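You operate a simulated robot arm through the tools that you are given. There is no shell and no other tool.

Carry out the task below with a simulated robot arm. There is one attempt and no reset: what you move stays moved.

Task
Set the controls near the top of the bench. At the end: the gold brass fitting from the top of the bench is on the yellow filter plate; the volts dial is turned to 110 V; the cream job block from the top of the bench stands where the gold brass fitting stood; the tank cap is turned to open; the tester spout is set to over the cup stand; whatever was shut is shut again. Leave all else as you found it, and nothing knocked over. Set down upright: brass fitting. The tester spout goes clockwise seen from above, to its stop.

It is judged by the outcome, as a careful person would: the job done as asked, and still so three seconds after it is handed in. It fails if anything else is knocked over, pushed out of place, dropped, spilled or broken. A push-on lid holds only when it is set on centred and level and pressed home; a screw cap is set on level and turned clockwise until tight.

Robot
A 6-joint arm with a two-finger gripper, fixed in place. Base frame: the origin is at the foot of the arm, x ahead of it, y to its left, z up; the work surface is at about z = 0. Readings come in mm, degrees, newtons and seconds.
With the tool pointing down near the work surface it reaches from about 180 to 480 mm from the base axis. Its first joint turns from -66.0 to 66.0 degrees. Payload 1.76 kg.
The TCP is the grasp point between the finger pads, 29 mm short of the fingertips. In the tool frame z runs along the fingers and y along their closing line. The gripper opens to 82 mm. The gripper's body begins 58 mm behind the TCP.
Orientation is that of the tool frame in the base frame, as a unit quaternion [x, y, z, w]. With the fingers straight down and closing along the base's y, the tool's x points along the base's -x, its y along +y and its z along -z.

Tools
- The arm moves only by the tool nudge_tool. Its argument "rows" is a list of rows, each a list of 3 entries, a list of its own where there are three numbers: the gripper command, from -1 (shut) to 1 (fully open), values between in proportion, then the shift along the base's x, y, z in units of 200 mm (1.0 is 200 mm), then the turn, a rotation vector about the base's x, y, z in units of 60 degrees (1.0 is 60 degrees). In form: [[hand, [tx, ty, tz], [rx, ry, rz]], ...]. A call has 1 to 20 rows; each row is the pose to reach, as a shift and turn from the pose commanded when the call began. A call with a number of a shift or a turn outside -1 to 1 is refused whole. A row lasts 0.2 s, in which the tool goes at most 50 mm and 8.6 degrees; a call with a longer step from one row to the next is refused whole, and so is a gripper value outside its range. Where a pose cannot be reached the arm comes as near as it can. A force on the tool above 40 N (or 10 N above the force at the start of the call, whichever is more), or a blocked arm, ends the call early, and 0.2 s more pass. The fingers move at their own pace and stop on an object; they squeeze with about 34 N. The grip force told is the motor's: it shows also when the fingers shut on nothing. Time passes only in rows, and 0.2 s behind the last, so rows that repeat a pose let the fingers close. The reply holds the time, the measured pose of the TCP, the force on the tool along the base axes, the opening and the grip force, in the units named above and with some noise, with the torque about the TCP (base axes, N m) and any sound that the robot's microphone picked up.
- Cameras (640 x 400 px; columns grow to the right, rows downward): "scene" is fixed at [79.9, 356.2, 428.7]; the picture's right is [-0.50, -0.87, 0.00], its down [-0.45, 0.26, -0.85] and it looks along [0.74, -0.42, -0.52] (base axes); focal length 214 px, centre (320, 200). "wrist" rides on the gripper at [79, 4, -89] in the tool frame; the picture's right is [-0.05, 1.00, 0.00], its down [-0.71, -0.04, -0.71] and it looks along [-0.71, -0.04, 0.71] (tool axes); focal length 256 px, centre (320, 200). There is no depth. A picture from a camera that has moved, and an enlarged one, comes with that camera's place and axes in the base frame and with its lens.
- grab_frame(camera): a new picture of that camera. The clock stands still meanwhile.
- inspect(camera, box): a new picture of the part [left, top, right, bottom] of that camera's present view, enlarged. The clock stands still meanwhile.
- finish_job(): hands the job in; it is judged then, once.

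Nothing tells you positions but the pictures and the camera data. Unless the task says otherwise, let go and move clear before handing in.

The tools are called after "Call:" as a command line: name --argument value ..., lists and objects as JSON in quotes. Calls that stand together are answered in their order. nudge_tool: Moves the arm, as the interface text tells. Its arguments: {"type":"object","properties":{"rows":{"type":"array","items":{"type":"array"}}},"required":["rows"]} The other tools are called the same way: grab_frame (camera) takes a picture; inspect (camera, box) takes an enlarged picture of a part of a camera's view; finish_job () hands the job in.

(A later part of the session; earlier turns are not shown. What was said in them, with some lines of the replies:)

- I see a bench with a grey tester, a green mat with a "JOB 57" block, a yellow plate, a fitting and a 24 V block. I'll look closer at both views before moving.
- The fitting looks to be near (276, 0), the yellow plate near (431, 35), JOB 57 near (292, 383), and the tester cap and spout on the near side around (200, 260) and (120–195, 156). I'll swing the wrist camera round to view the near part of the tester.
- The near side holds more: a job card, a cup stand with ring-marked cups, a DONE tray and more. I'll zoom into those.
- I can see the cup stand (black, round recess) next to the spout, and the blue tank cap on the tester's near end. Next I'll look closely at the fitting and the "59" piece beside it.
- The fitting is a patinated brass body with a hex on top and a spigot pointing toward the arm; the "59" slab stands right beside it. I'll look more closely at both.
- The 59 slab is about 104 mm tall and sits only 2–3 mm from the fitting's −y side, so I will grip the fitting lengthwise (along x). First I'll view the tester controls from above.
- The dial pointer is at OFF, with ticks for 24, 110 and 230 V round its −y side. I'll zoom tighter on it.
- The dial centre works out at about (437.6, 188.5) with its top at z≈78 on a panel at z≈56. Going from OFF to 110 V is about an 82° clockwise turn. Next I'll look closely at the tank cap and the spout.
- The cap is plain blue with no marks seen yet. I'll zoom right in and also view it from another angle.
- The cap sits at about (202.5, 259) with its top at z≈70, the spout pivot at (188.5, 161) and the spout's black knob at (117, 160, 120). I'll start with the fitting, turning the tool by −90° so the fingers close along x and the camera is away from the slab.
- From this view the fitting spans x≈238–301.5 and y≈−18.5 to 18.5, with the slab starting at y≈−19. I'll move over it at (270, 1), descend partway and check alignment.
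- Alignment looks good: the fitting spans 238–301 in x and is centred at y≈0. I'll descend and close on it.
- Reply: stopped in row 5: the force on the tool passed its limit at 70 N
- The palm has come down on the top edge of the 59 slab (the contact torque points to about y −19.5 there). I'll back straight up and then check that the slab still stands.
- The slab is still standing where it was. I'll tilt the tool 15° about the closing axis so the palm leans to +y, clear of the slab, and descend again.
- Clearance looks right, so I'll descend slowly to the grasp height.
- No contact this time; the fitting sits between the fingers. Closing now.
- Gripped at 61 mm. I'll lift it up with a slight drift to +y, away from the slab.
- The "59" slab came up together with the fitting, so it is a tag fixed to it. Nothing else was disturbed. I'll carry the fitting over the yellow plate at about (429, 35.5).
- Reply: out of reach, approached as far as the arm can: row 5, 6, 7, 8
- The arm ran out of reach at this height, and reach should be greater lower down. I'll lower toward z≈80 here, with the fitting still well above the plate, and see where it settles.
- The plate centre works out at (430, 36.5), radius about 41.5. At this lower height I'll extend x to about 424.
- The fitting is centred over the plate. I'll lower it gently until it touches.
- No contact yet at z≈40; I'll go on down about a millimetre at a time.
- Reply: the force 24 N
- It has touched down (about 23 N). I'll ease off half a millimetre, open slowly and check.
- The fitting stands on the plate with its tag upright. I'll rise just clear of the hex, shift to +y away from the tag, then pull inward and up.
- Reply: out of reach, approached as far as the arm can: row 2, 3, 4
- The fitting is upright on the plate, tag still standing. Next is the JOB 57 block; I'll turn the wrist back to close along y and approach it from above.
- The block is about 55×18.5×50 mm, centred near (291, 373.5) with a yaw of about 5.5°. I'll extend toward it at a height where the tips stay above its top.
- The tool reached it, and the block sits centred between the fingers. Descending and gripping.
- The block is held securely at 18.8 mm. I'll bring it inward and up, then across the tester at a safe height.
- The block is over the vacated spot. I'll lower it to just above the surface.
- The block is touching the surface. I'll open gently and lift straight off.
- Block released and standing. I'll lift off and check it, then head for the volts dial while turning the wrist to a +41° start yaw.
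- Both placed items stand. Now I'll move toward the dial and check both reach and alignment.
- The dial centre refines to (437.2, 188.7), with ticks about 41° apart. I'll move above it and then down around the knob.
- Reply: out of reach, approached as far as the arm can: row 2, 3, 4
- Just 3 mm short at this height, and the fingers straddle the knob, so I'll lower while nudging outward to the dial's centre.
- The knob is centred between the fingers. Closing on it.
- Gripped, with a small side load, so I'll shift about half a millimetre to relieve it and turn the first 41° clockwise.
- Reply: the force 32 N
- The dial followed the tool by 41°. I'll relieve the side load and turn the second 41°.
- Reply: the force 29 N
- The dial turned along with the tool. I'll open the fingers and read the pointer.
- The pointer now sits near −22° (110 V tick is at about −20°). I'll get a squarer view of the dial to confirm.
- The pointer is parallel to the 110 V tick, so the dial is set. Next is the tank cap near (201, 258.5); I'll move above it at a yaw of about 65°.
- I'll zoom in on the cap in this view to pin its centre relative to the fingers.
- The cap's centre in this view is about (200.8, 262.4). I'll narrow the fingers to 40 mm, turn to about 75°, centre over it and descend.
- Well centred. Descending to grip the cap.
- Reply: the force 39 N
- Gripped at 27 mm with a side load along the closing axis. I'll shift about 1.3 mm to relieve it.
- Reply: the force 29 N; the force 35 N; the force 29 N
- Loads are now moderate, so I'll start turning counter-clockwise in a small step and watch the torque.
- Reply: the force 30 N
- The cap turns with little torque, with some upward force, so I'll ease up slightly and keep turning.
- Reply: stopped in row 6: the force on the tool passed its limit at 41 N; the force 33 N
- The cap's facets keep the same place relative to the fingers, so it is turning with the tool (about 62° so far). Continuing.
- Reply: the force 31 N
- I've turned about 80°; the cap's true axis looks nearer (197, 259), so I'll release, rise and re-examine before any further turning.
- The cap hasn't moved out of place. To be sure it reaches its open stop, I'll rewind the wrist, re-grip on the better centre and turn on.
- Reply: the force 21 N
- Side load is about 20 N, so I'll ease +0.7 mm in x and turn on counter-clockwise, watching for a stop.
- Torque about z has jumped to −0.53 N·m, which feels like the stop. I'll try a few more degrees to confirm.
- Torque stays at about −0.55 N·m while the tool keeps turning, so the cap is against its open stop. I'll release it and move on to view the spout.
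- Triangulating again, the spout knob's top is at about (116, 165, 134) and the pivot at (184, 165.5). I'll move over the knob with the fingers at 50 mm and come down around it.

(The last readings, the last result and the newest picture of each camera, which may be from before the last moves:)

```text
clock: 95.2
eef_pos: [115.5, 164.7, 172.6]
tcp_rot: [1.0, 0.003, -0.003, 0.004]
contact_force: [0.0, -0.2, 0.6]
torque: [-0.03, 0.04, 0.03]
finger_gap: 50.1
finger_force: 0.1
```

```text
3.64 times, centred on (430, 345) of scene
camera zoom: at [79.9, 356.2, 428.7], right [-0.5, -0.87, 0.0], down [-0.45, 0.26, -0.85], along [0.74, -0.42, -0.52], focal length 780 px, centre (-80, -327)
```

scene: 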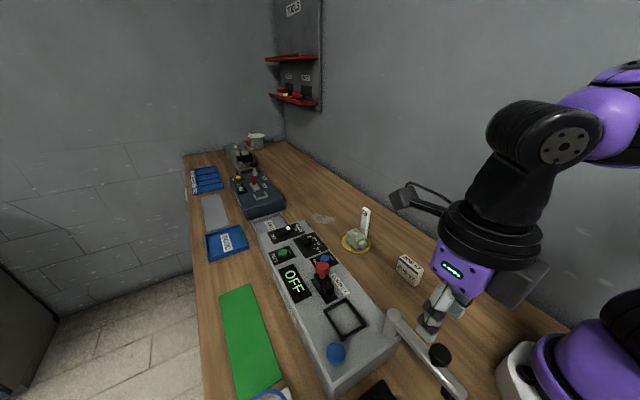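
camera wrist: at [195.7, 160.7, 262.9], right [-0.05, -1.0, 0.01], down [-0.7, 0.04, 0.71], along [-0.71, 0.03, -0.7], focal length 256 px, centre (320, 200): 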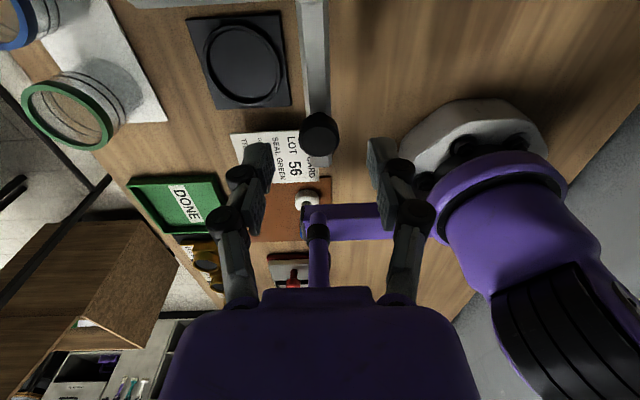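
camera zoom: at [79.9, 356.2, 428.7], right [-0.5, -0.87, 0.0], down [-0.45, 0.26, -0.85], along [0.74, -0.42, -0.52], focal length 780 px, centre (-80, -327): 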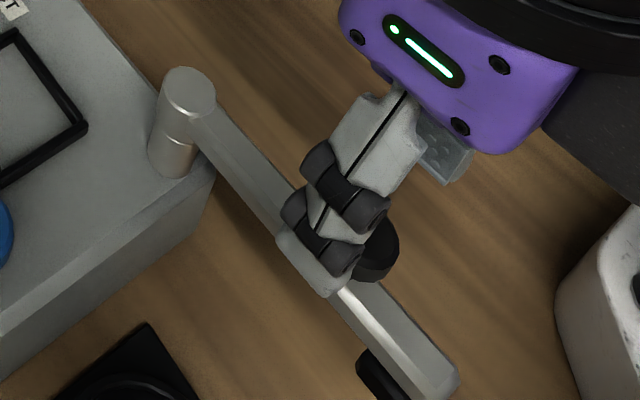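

Well aligned. Descending around the knob and narrowing the fingers to a loose cage.

Call:
nudge_tool --rows '[[0.22, [0.01, -0.003, -0.05], [0, 0, 0]], [0.22, [0.01, -0.003, -0.1], [0, 0, 0]], [0.22, [0.01, -0.003, -0.135], [0, 0, 0]], [0.22, [0.01, -0.003, -0.135], [0, 0, 0]]]'

Call:
inspect --camera "scene" --box '[370, 290, 490, 400]'

Call:
inspect --camera "wrist" --box '[230, 40, 420, 220]'

```text
clock: 96.2
eef_pos: [118.4, 164.8, 147.3]
tcp_rot: [1.0, 0.003, -0.002, 0.004]
contact_force: [-0.7, -0.1, -0.6]
torque: [0.02, 0.01, 0.02]
finger_gap: 50.0
finger_force: 0.0
```

```text
3.64 times, centred on (430, 345) of scene
camera zoom: at [79.9, 356.2, 428.7], right [-0.5, -0.87, 0.0], down [-0.45, 0.26, -0.85], along [0.74, -0.42, -0.52], focal length 780 px, centre (-80, -327)
```

zoom: 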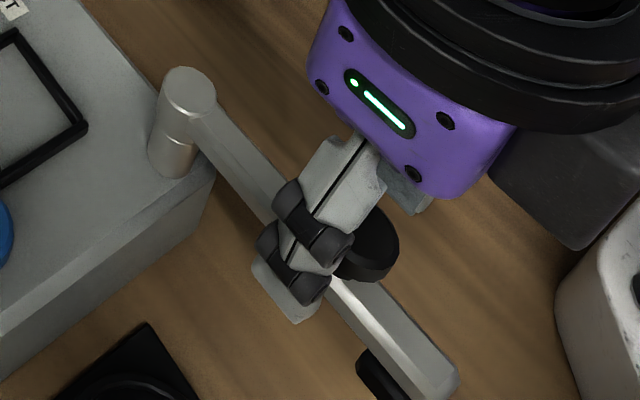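

```text
2.22 times, centred on (325, 130) of wrist
camera zoom: at [198.5, 159.7, 235.9], right [-0.05, -1.0, 0.01], down [-0.7, 0.04, 0.71], along [-0.71, 0.03, -0.7], focal length 569 px, centre (309, 356)
```

zoom: 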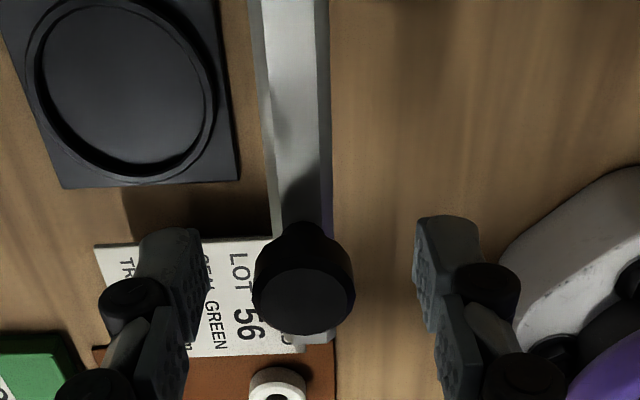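

Call:
nudge_tool --rows '[[0, [0, 0.004, 0], [0, 0, 0]], [-0.24, [0, 0.004, 0], [0, 0, 0]], [-0.24, [0, 0.004, 0], [0, 0, 0]]]'

Call:
nudge_tool --rows '[[-0.24, [0.0008, 0.0234, 0], [0, 0, -0.0667]], [-0.24, [0.0033, 0.0466, 0], [0, 0, -0.1333]], [-0.24, [0.0073, 0.0697, 0], [0, 0, -0.2]], [-0.24, [0.013, 0.0924, 0], [0, 0, -0.2667]], [-0.24, [0.0202, 0.1145, 0], [0, 0, -0.3333]], [-0.24, [0.029, 0.1363, 0], [0, 0, -0.4]], [-0.24, [0.029, 0.1363, 0], [0, 0, -0.4]]]'

Call:
grab_frame --camera "wrist"

Call:
grab_frame --camera "scene"

```text
clock: 97.0
eef_pos: [118.5, 165.5, 149.6]
tcp_rot: [1.0, 0.001, -0.003, 0.004]
contact_force: [0.8, 0.1, 0.7]
torque: [-0.01, 0.02, 0.01]
finger_gap: 31.0
finger_force: 0.0
```

```text
clock: 98.6
eef_pos: [123.7, 192.4, 149.2]
tcp_rot: [0.978, -0.207, -0.004, 0.004]
contact_force: [0.1, -0.1, -0.7]
torque: [0.01, 0.02, 0.04]
finger_gap: 31.4
finger_force: 0.0
```

```text
taken
camera wrist: at [195.7, 155.5, 236.8], right [-0.45, -0.89, 0.01], down [-0.63, 0.32, 0.71], along [-0.64, 0.31, -0.7], focal length 256 px, centre (320, 200)
```

wrist: 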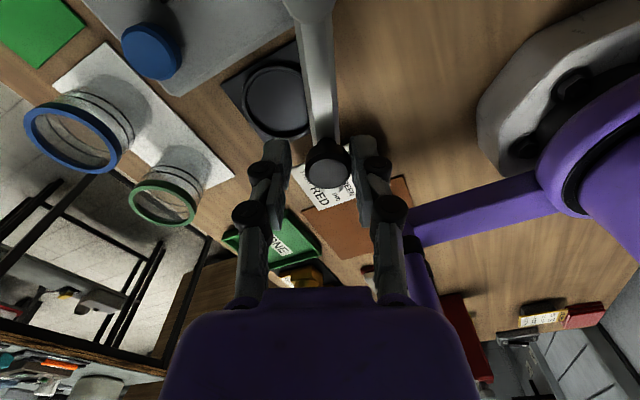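

```text
taken
```

scene: 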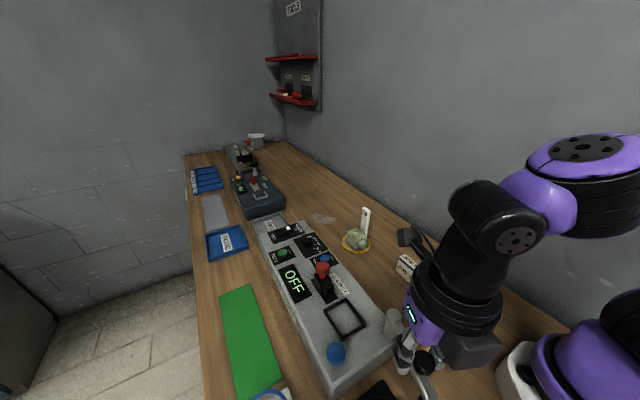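

The knob follows in the cage. Continuing the clockwise sweep toward the stop.

Call:
nudge_tool --rows '[[-0.24, [0.0103, 0.021, 0], [0, 0, -0.0667]], [-0.24, [0.022, 0.0413, 0], [0, 0, -0.1333]], [-0.24, [0.035, 0.0608, 0], [0, 0, -0.2]], [-0.24, [0.0495, 0.079, 0], [0, 0, -0.2667]], [-0.24, [0.065, 0.0965, 0], [0, 0, -0.3333]], [-0.24, [0.065, 0.0965, 0], [0, 0, -0.3333]]]'

Call:
grab_frame --camera "wrist"

Call:
grab_frame --camera "scene"

```text
clock: 100.0
eef_pos: [137.6, 209.8, 147.2]
tcp_rot: [0.928, -0.373, -0.004, 0.003]
contact_force: [0.6, -0.7, -0.5]
torque: [-0.02, 0.04, -0.02]
finger_gap: 31.2
finger_force: 0.0
```

```text
taken
camera wrist: at [193.2, 152.3, 236.8], right [-0.73, -0.68, 0.01], down [-0.48, 0.52, 0.71], along [-0.49, 0.51, -0.7], focal length 256 px, centre (320, 200)
```

wrist: 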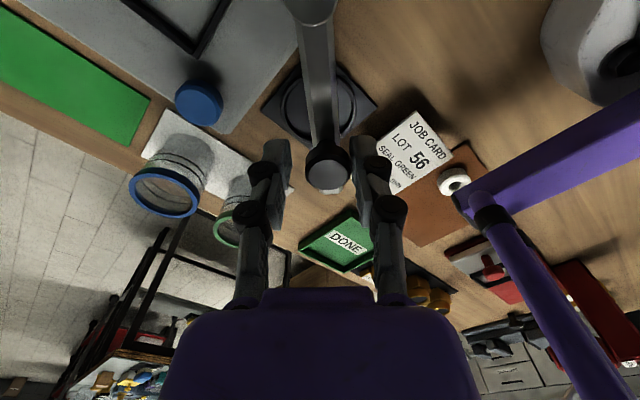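

```text
taken
```

scene: 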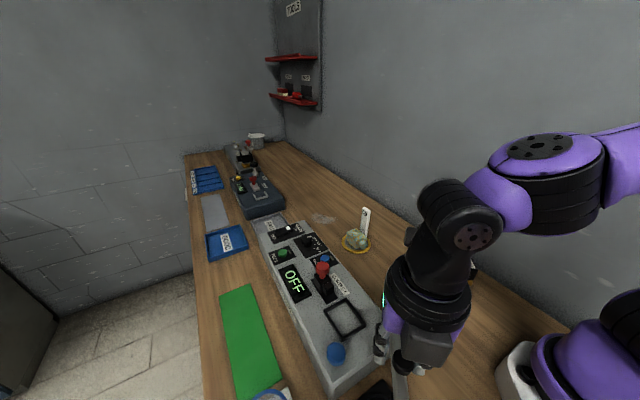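

The spout is nearly over the stand with no stop felt yet, so I'll continue in finer steps.

Call:
nudge_tool --rows '[[-0.24, [0.0083, 0.0083, 0], [0, 0, -0.0333]], [-0.24, [0.017, 0.0163, 0], [0, 0, -0.0667]], [-0.24, [0.0257, 0.0239, 0], [0, 0, -0.1]], [-0.24, [0.0348, 0.0313, 0], [0, 0, -0.1333]], [-0.24, [0.0348, 0.0313, 0], [0, 0, -0.1333]]]'

Call:
grab_frame --camera "wrist"

```text
clock: 101.2
eef_pos: [145.4, 216.4, 146.7]
tcp_rot: [0.9, -0.436, -0.004, 0.004]
contact_force: [-9.8, -11.9, -4.8]
torque: [-0.21, 0.11, 0.11]
finger_gap: 39.4
finger_force: 6.1
```

```text
taken
camera wrist: at [191.8, 151.5, 236.1], right [-0.82, -0.58, 0.01], down [-0.4, 0.58, 0.71], along [-0.42, 0.57, -0.7], focal length 256 px, centre (320, 200)
```

wrist: 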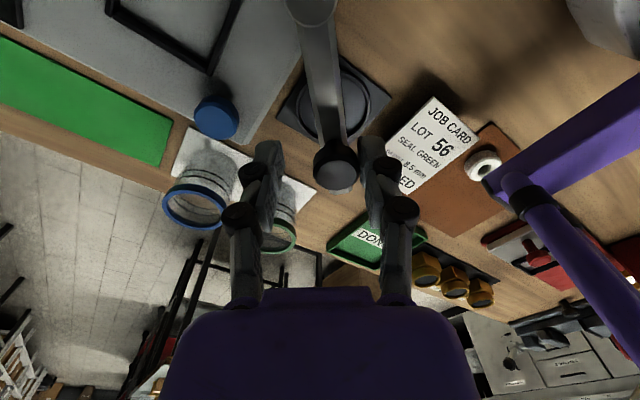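

The pushing finger is now being forced back (about 15 N, gap forced to 39 mm), so the spout is on its stop. I'll open the fingers in place, then rise.

Call:
nudge_tool --rows '[[0.1, [0, 0, 0], [0, 0, 0]], [0.25, [0, 0, 0], [0, 0, 0]], [0.25, [0, 0, 0], [0, 0, 0]]]'

Call:
inspect --camera "wrist" --box '[230, 60, 420, 220]'

```text
clock: 102.0
eef_pos: [144.4, 217.2, 148.3]
tcp_rot: [0.9, -0.436, -0.004, 0.003]
contact_force: [0.6, -0.1, 0.3]
torque: [-0.04, 0.01, 0.02]
finger_gap: 51.1
finger_force: 0.1
```

```text
2.50 times, centred on (325, 140) of wrist
camera zoom: at [192.1, 151.8, 236.6], right [-0.82, -0.58, 0.01], down [-0.4, 0.58, 0.71], along [-0.41, 0.58, -0.7], focal length 640 px, centre (308, 350)
```

zoom: 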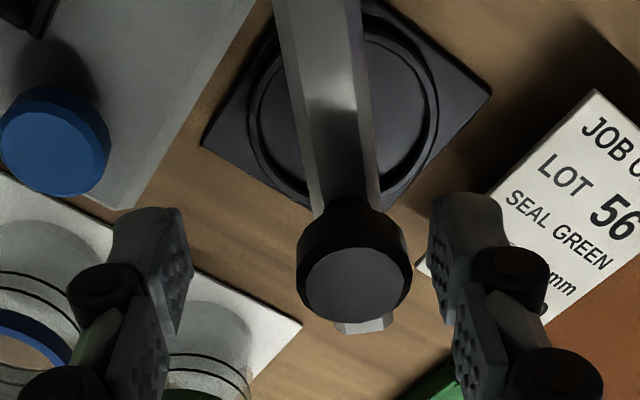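

The knob is free between the fingers. I'll rise straight up and check the final spout position.

Call:
nudge_tool --rows '[[0.25, [0, 0, 0.05], [0, 0, 0]], [0.25, [0, 0, 0.15], [0, 0, 0]], [0.25, [0, 0, 0.3], [0, 0, 0]], [0.25, [0, 0, 0.4], [0, 0, 0]], [0.25, [0, 0, 0.4], [0, 0, 0]]]'

Call:
grab_frame --camera "wrist"

Call:
grab_frame --camera "scene"

```text
clock: 103.2
eef_pos: [144.5, 217.6, 228.7]
tcp_rot: [0.899, -0.437, -0.004, 0.003]
contact_force: [-0.7, 0.0, 0.7]
torque: [0.0, -0.01, -0.05]
finger_gap: 51.6
finger_force: 0.1
```

```text
taken
camera wrist: at [191.0, 152.0, 317.5], right [-0.82, -0.58, 0.01], down [-0.4, 0.58, 0.71], along [-0.41, 0.58, -0.7], focal length 256 px, centre (320, 200)
```

wrist: 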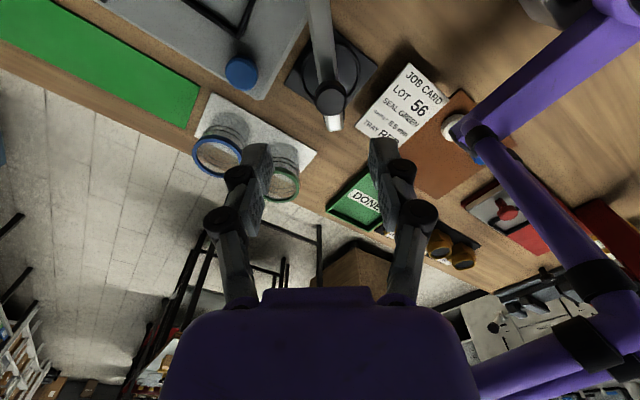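

```text
taken
```

scene: 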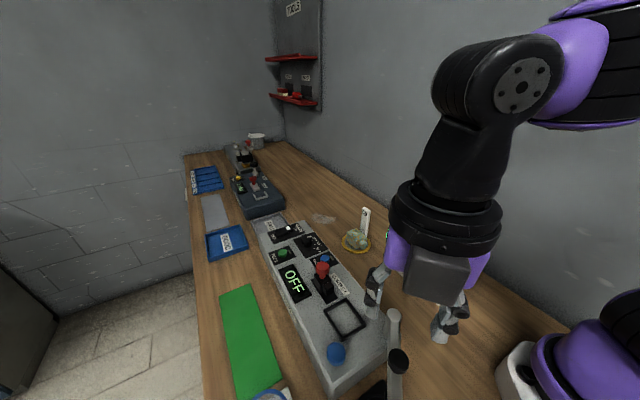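

The spout now lies over the cup stand. I'll move the arm clear and check everything once more.

Call:
nudge_tool --rows '[[0.25, [0.02, -0.03, 0.12], [0, 0, -0.13]], [0.25, [0.06, -0.1, 0.25], [0, 0, -0.26]], [0.25, [0.1, -0.2, 0.38], [0, 0, -0.39]], [0.25, [0.15, -0.32, 0.48], [0, 0, -0.52]], [0.25, [0.2, -0.45, 0.55], [0, 0, -0.65]], [0.25, [0.25, -0.58, 0.6], [0, 0, -0.78]], [0.25, [0.3, -0.7, 0.62], [0, 0, -0.91]], [0.25, [0.3, -0.75, 0.62], [0, 0, -1.0]], [0.25, [0.3, -0.75, 0.62], [0, 0, -1.0]]]'

Call:
grab_frame --camera "wrist"

Call:
grab_frame --camera "scene"

Call:
inspect --camera "scene" --box '[300, 290, 460, 400]'

Call:
inspect --camera "scene" --box '[285, 220, 335, 260]'

Call:
inspect --camera "scene" --box '[330, 200, 490, 300]'

```text
clock: 105.2
eef_pos: [204.3, 65.4, 351.8]
tcp_rot: [-0.56, 0.829, 0.004, 0.001]
contact_force: [0.5, -0.3, -0.7]
torque: [-0.01, 0.01, 0.02]
finger_gap: 51.4
finger_force: 0.1
out of reach, approached as far as the arm can: row 2
```

```text
taken
camera wrist: at [171.8, -8.0, 440.7], right [-0.91, 0.42, 0.01], down [0.3, 0.64, 0.71], along [0.29, 0.65, -0.7], focal length 256 px, centre (320, 200)
```

wrist: 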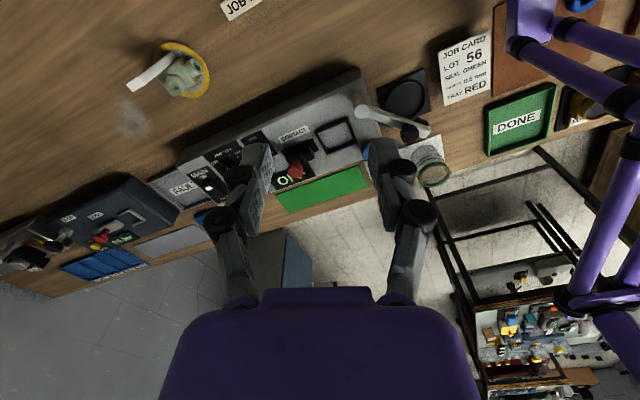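

```text
taken
```

scene: 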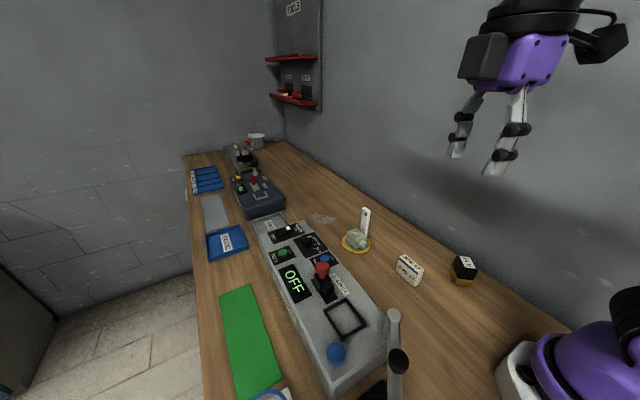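

```text
3.64 times, centred on (380, 345) of scene
camera zoom: at [79.9, 356.2, 428.7], right [-0.5, -0.87, 0.0], down [-0.45, 0.26, -0.85], along [0.74, -0.42, -0.52], focal length 780 px, centre (102, -327)
```

zoom: 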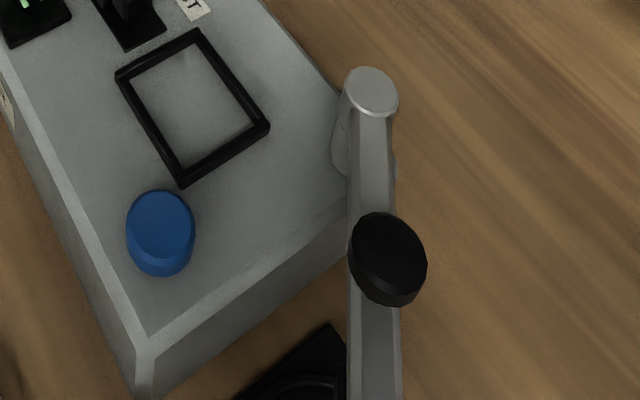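

```text
10.00 times, centred on (310, 240) of scene
camera zoom: at [79.9, 356.2, 428.7], right [-0.5, -0.87, 0.0], down [-0.45, 0.26, -0.85], along [0.74, -0.42, -0.52], focal length 2145 px, centre (420, -200)
```

zoom: 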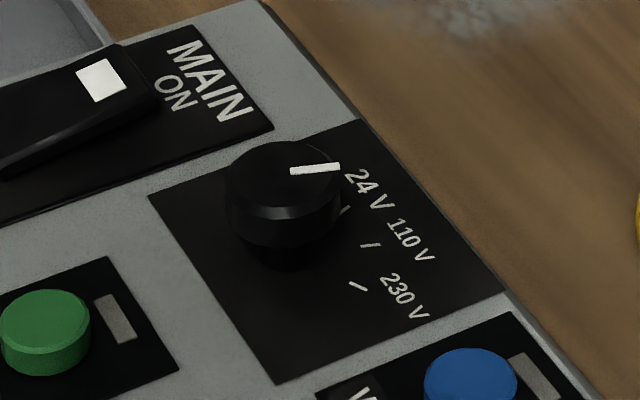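

```text
4.00 times, centred on (410, 250) of scene
camera zoom: at [79.9, 356.2, 428.7], right [-0.5, -0.87, 0.0], down [-0.45, 0.26, -0.85], along [0.74, -0.42, -0.52], focal length 858 px, centre (-40, 0)
```

zoom: 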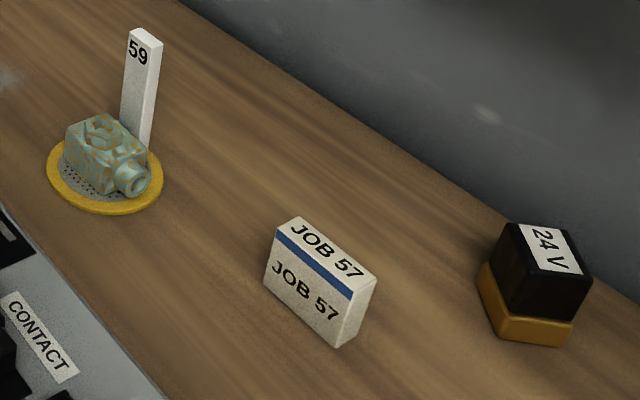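

Everything looks right; I'll zoom in on the spout, the stand and the cap once more to be sure of the spout's stop.

Call:
inspect --camera "wrist" --box '[310, 50, 470, 200]'

Call:
inspect --camera "wrist" --box '[120, 30, 280, 180]'

```text
2.67 times, centred on (390, 125) of wrist
camera zoom: at [171.8, -8.0, 440.7], right [-0.91, 0.42, 0.01], down [0.3, 0.64, 0.71], along [0.29, 0.65, -0.7], focal length 683 px, centre (133, 400)
```

zoom: 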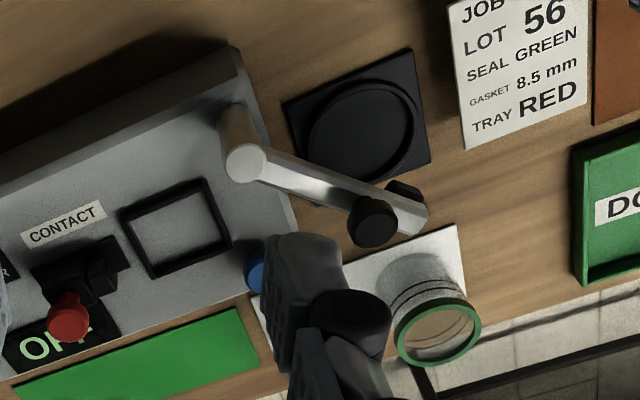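

```text
2.67 times, centred on (200, 105) of wrist
camera zoom: at [171.8, -8.0, 440.7], right [-0.91, 0.42, 0.01], down [0.3, 0.64, 0.71], along [0.29, 0.65, -0.7], focal length 683 px, centre (640, 453)
```

zoom: 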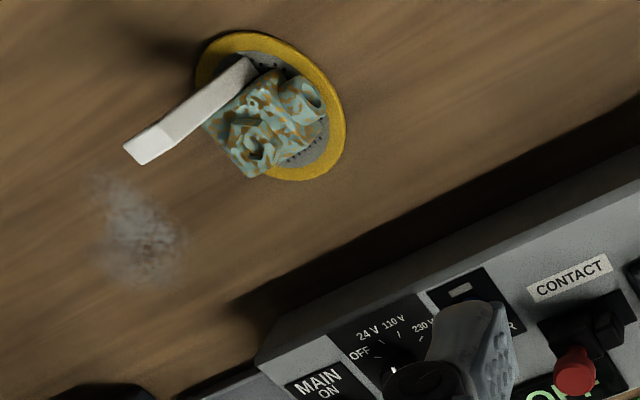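

I've seen no sign of anything disturbed. The fitting is upright on the yellow plate, JOB 57 stands in its old spot, and the dial points to 110 V. The cap was turned counter-clockwise to its stop, the spout is on its stop over the cup stand, and the arm is clear, so I'm handing in.

Call:
finish_job

```text
The job is handed in.
```

I carried out all five steps and handed the job in. I don't have the judge's result.

- **Brass fitting:** it stands upright on the yellow filter plate. The "59" slab turned out to be a tag fixed to it, so it moved too. I took this patinated fitting as the gold one because it was the only fitting in reach.
- **Volts dial:** the pointer lines up with the 110 V tick to within about 2°.
- **JOB 57 block:** it stands where the fitting stood.
- **Tank cap:** I turned it counter-clockwise until it would turn no further. The cap has no markings, so I took that direction and that stop as open.
- **Tester spout:** I swung it clockwise until it would go no further. It now lies over the cup stand.

**Contact with the tag:** on my first approach the gripper pressed briefly on the top of the fitting's tag, peaking at about 70 N. The fitting and tag stayed standing and in place.

Nothing was shut that I needed to open, and I saw nothing knocked over or pushed out of place.
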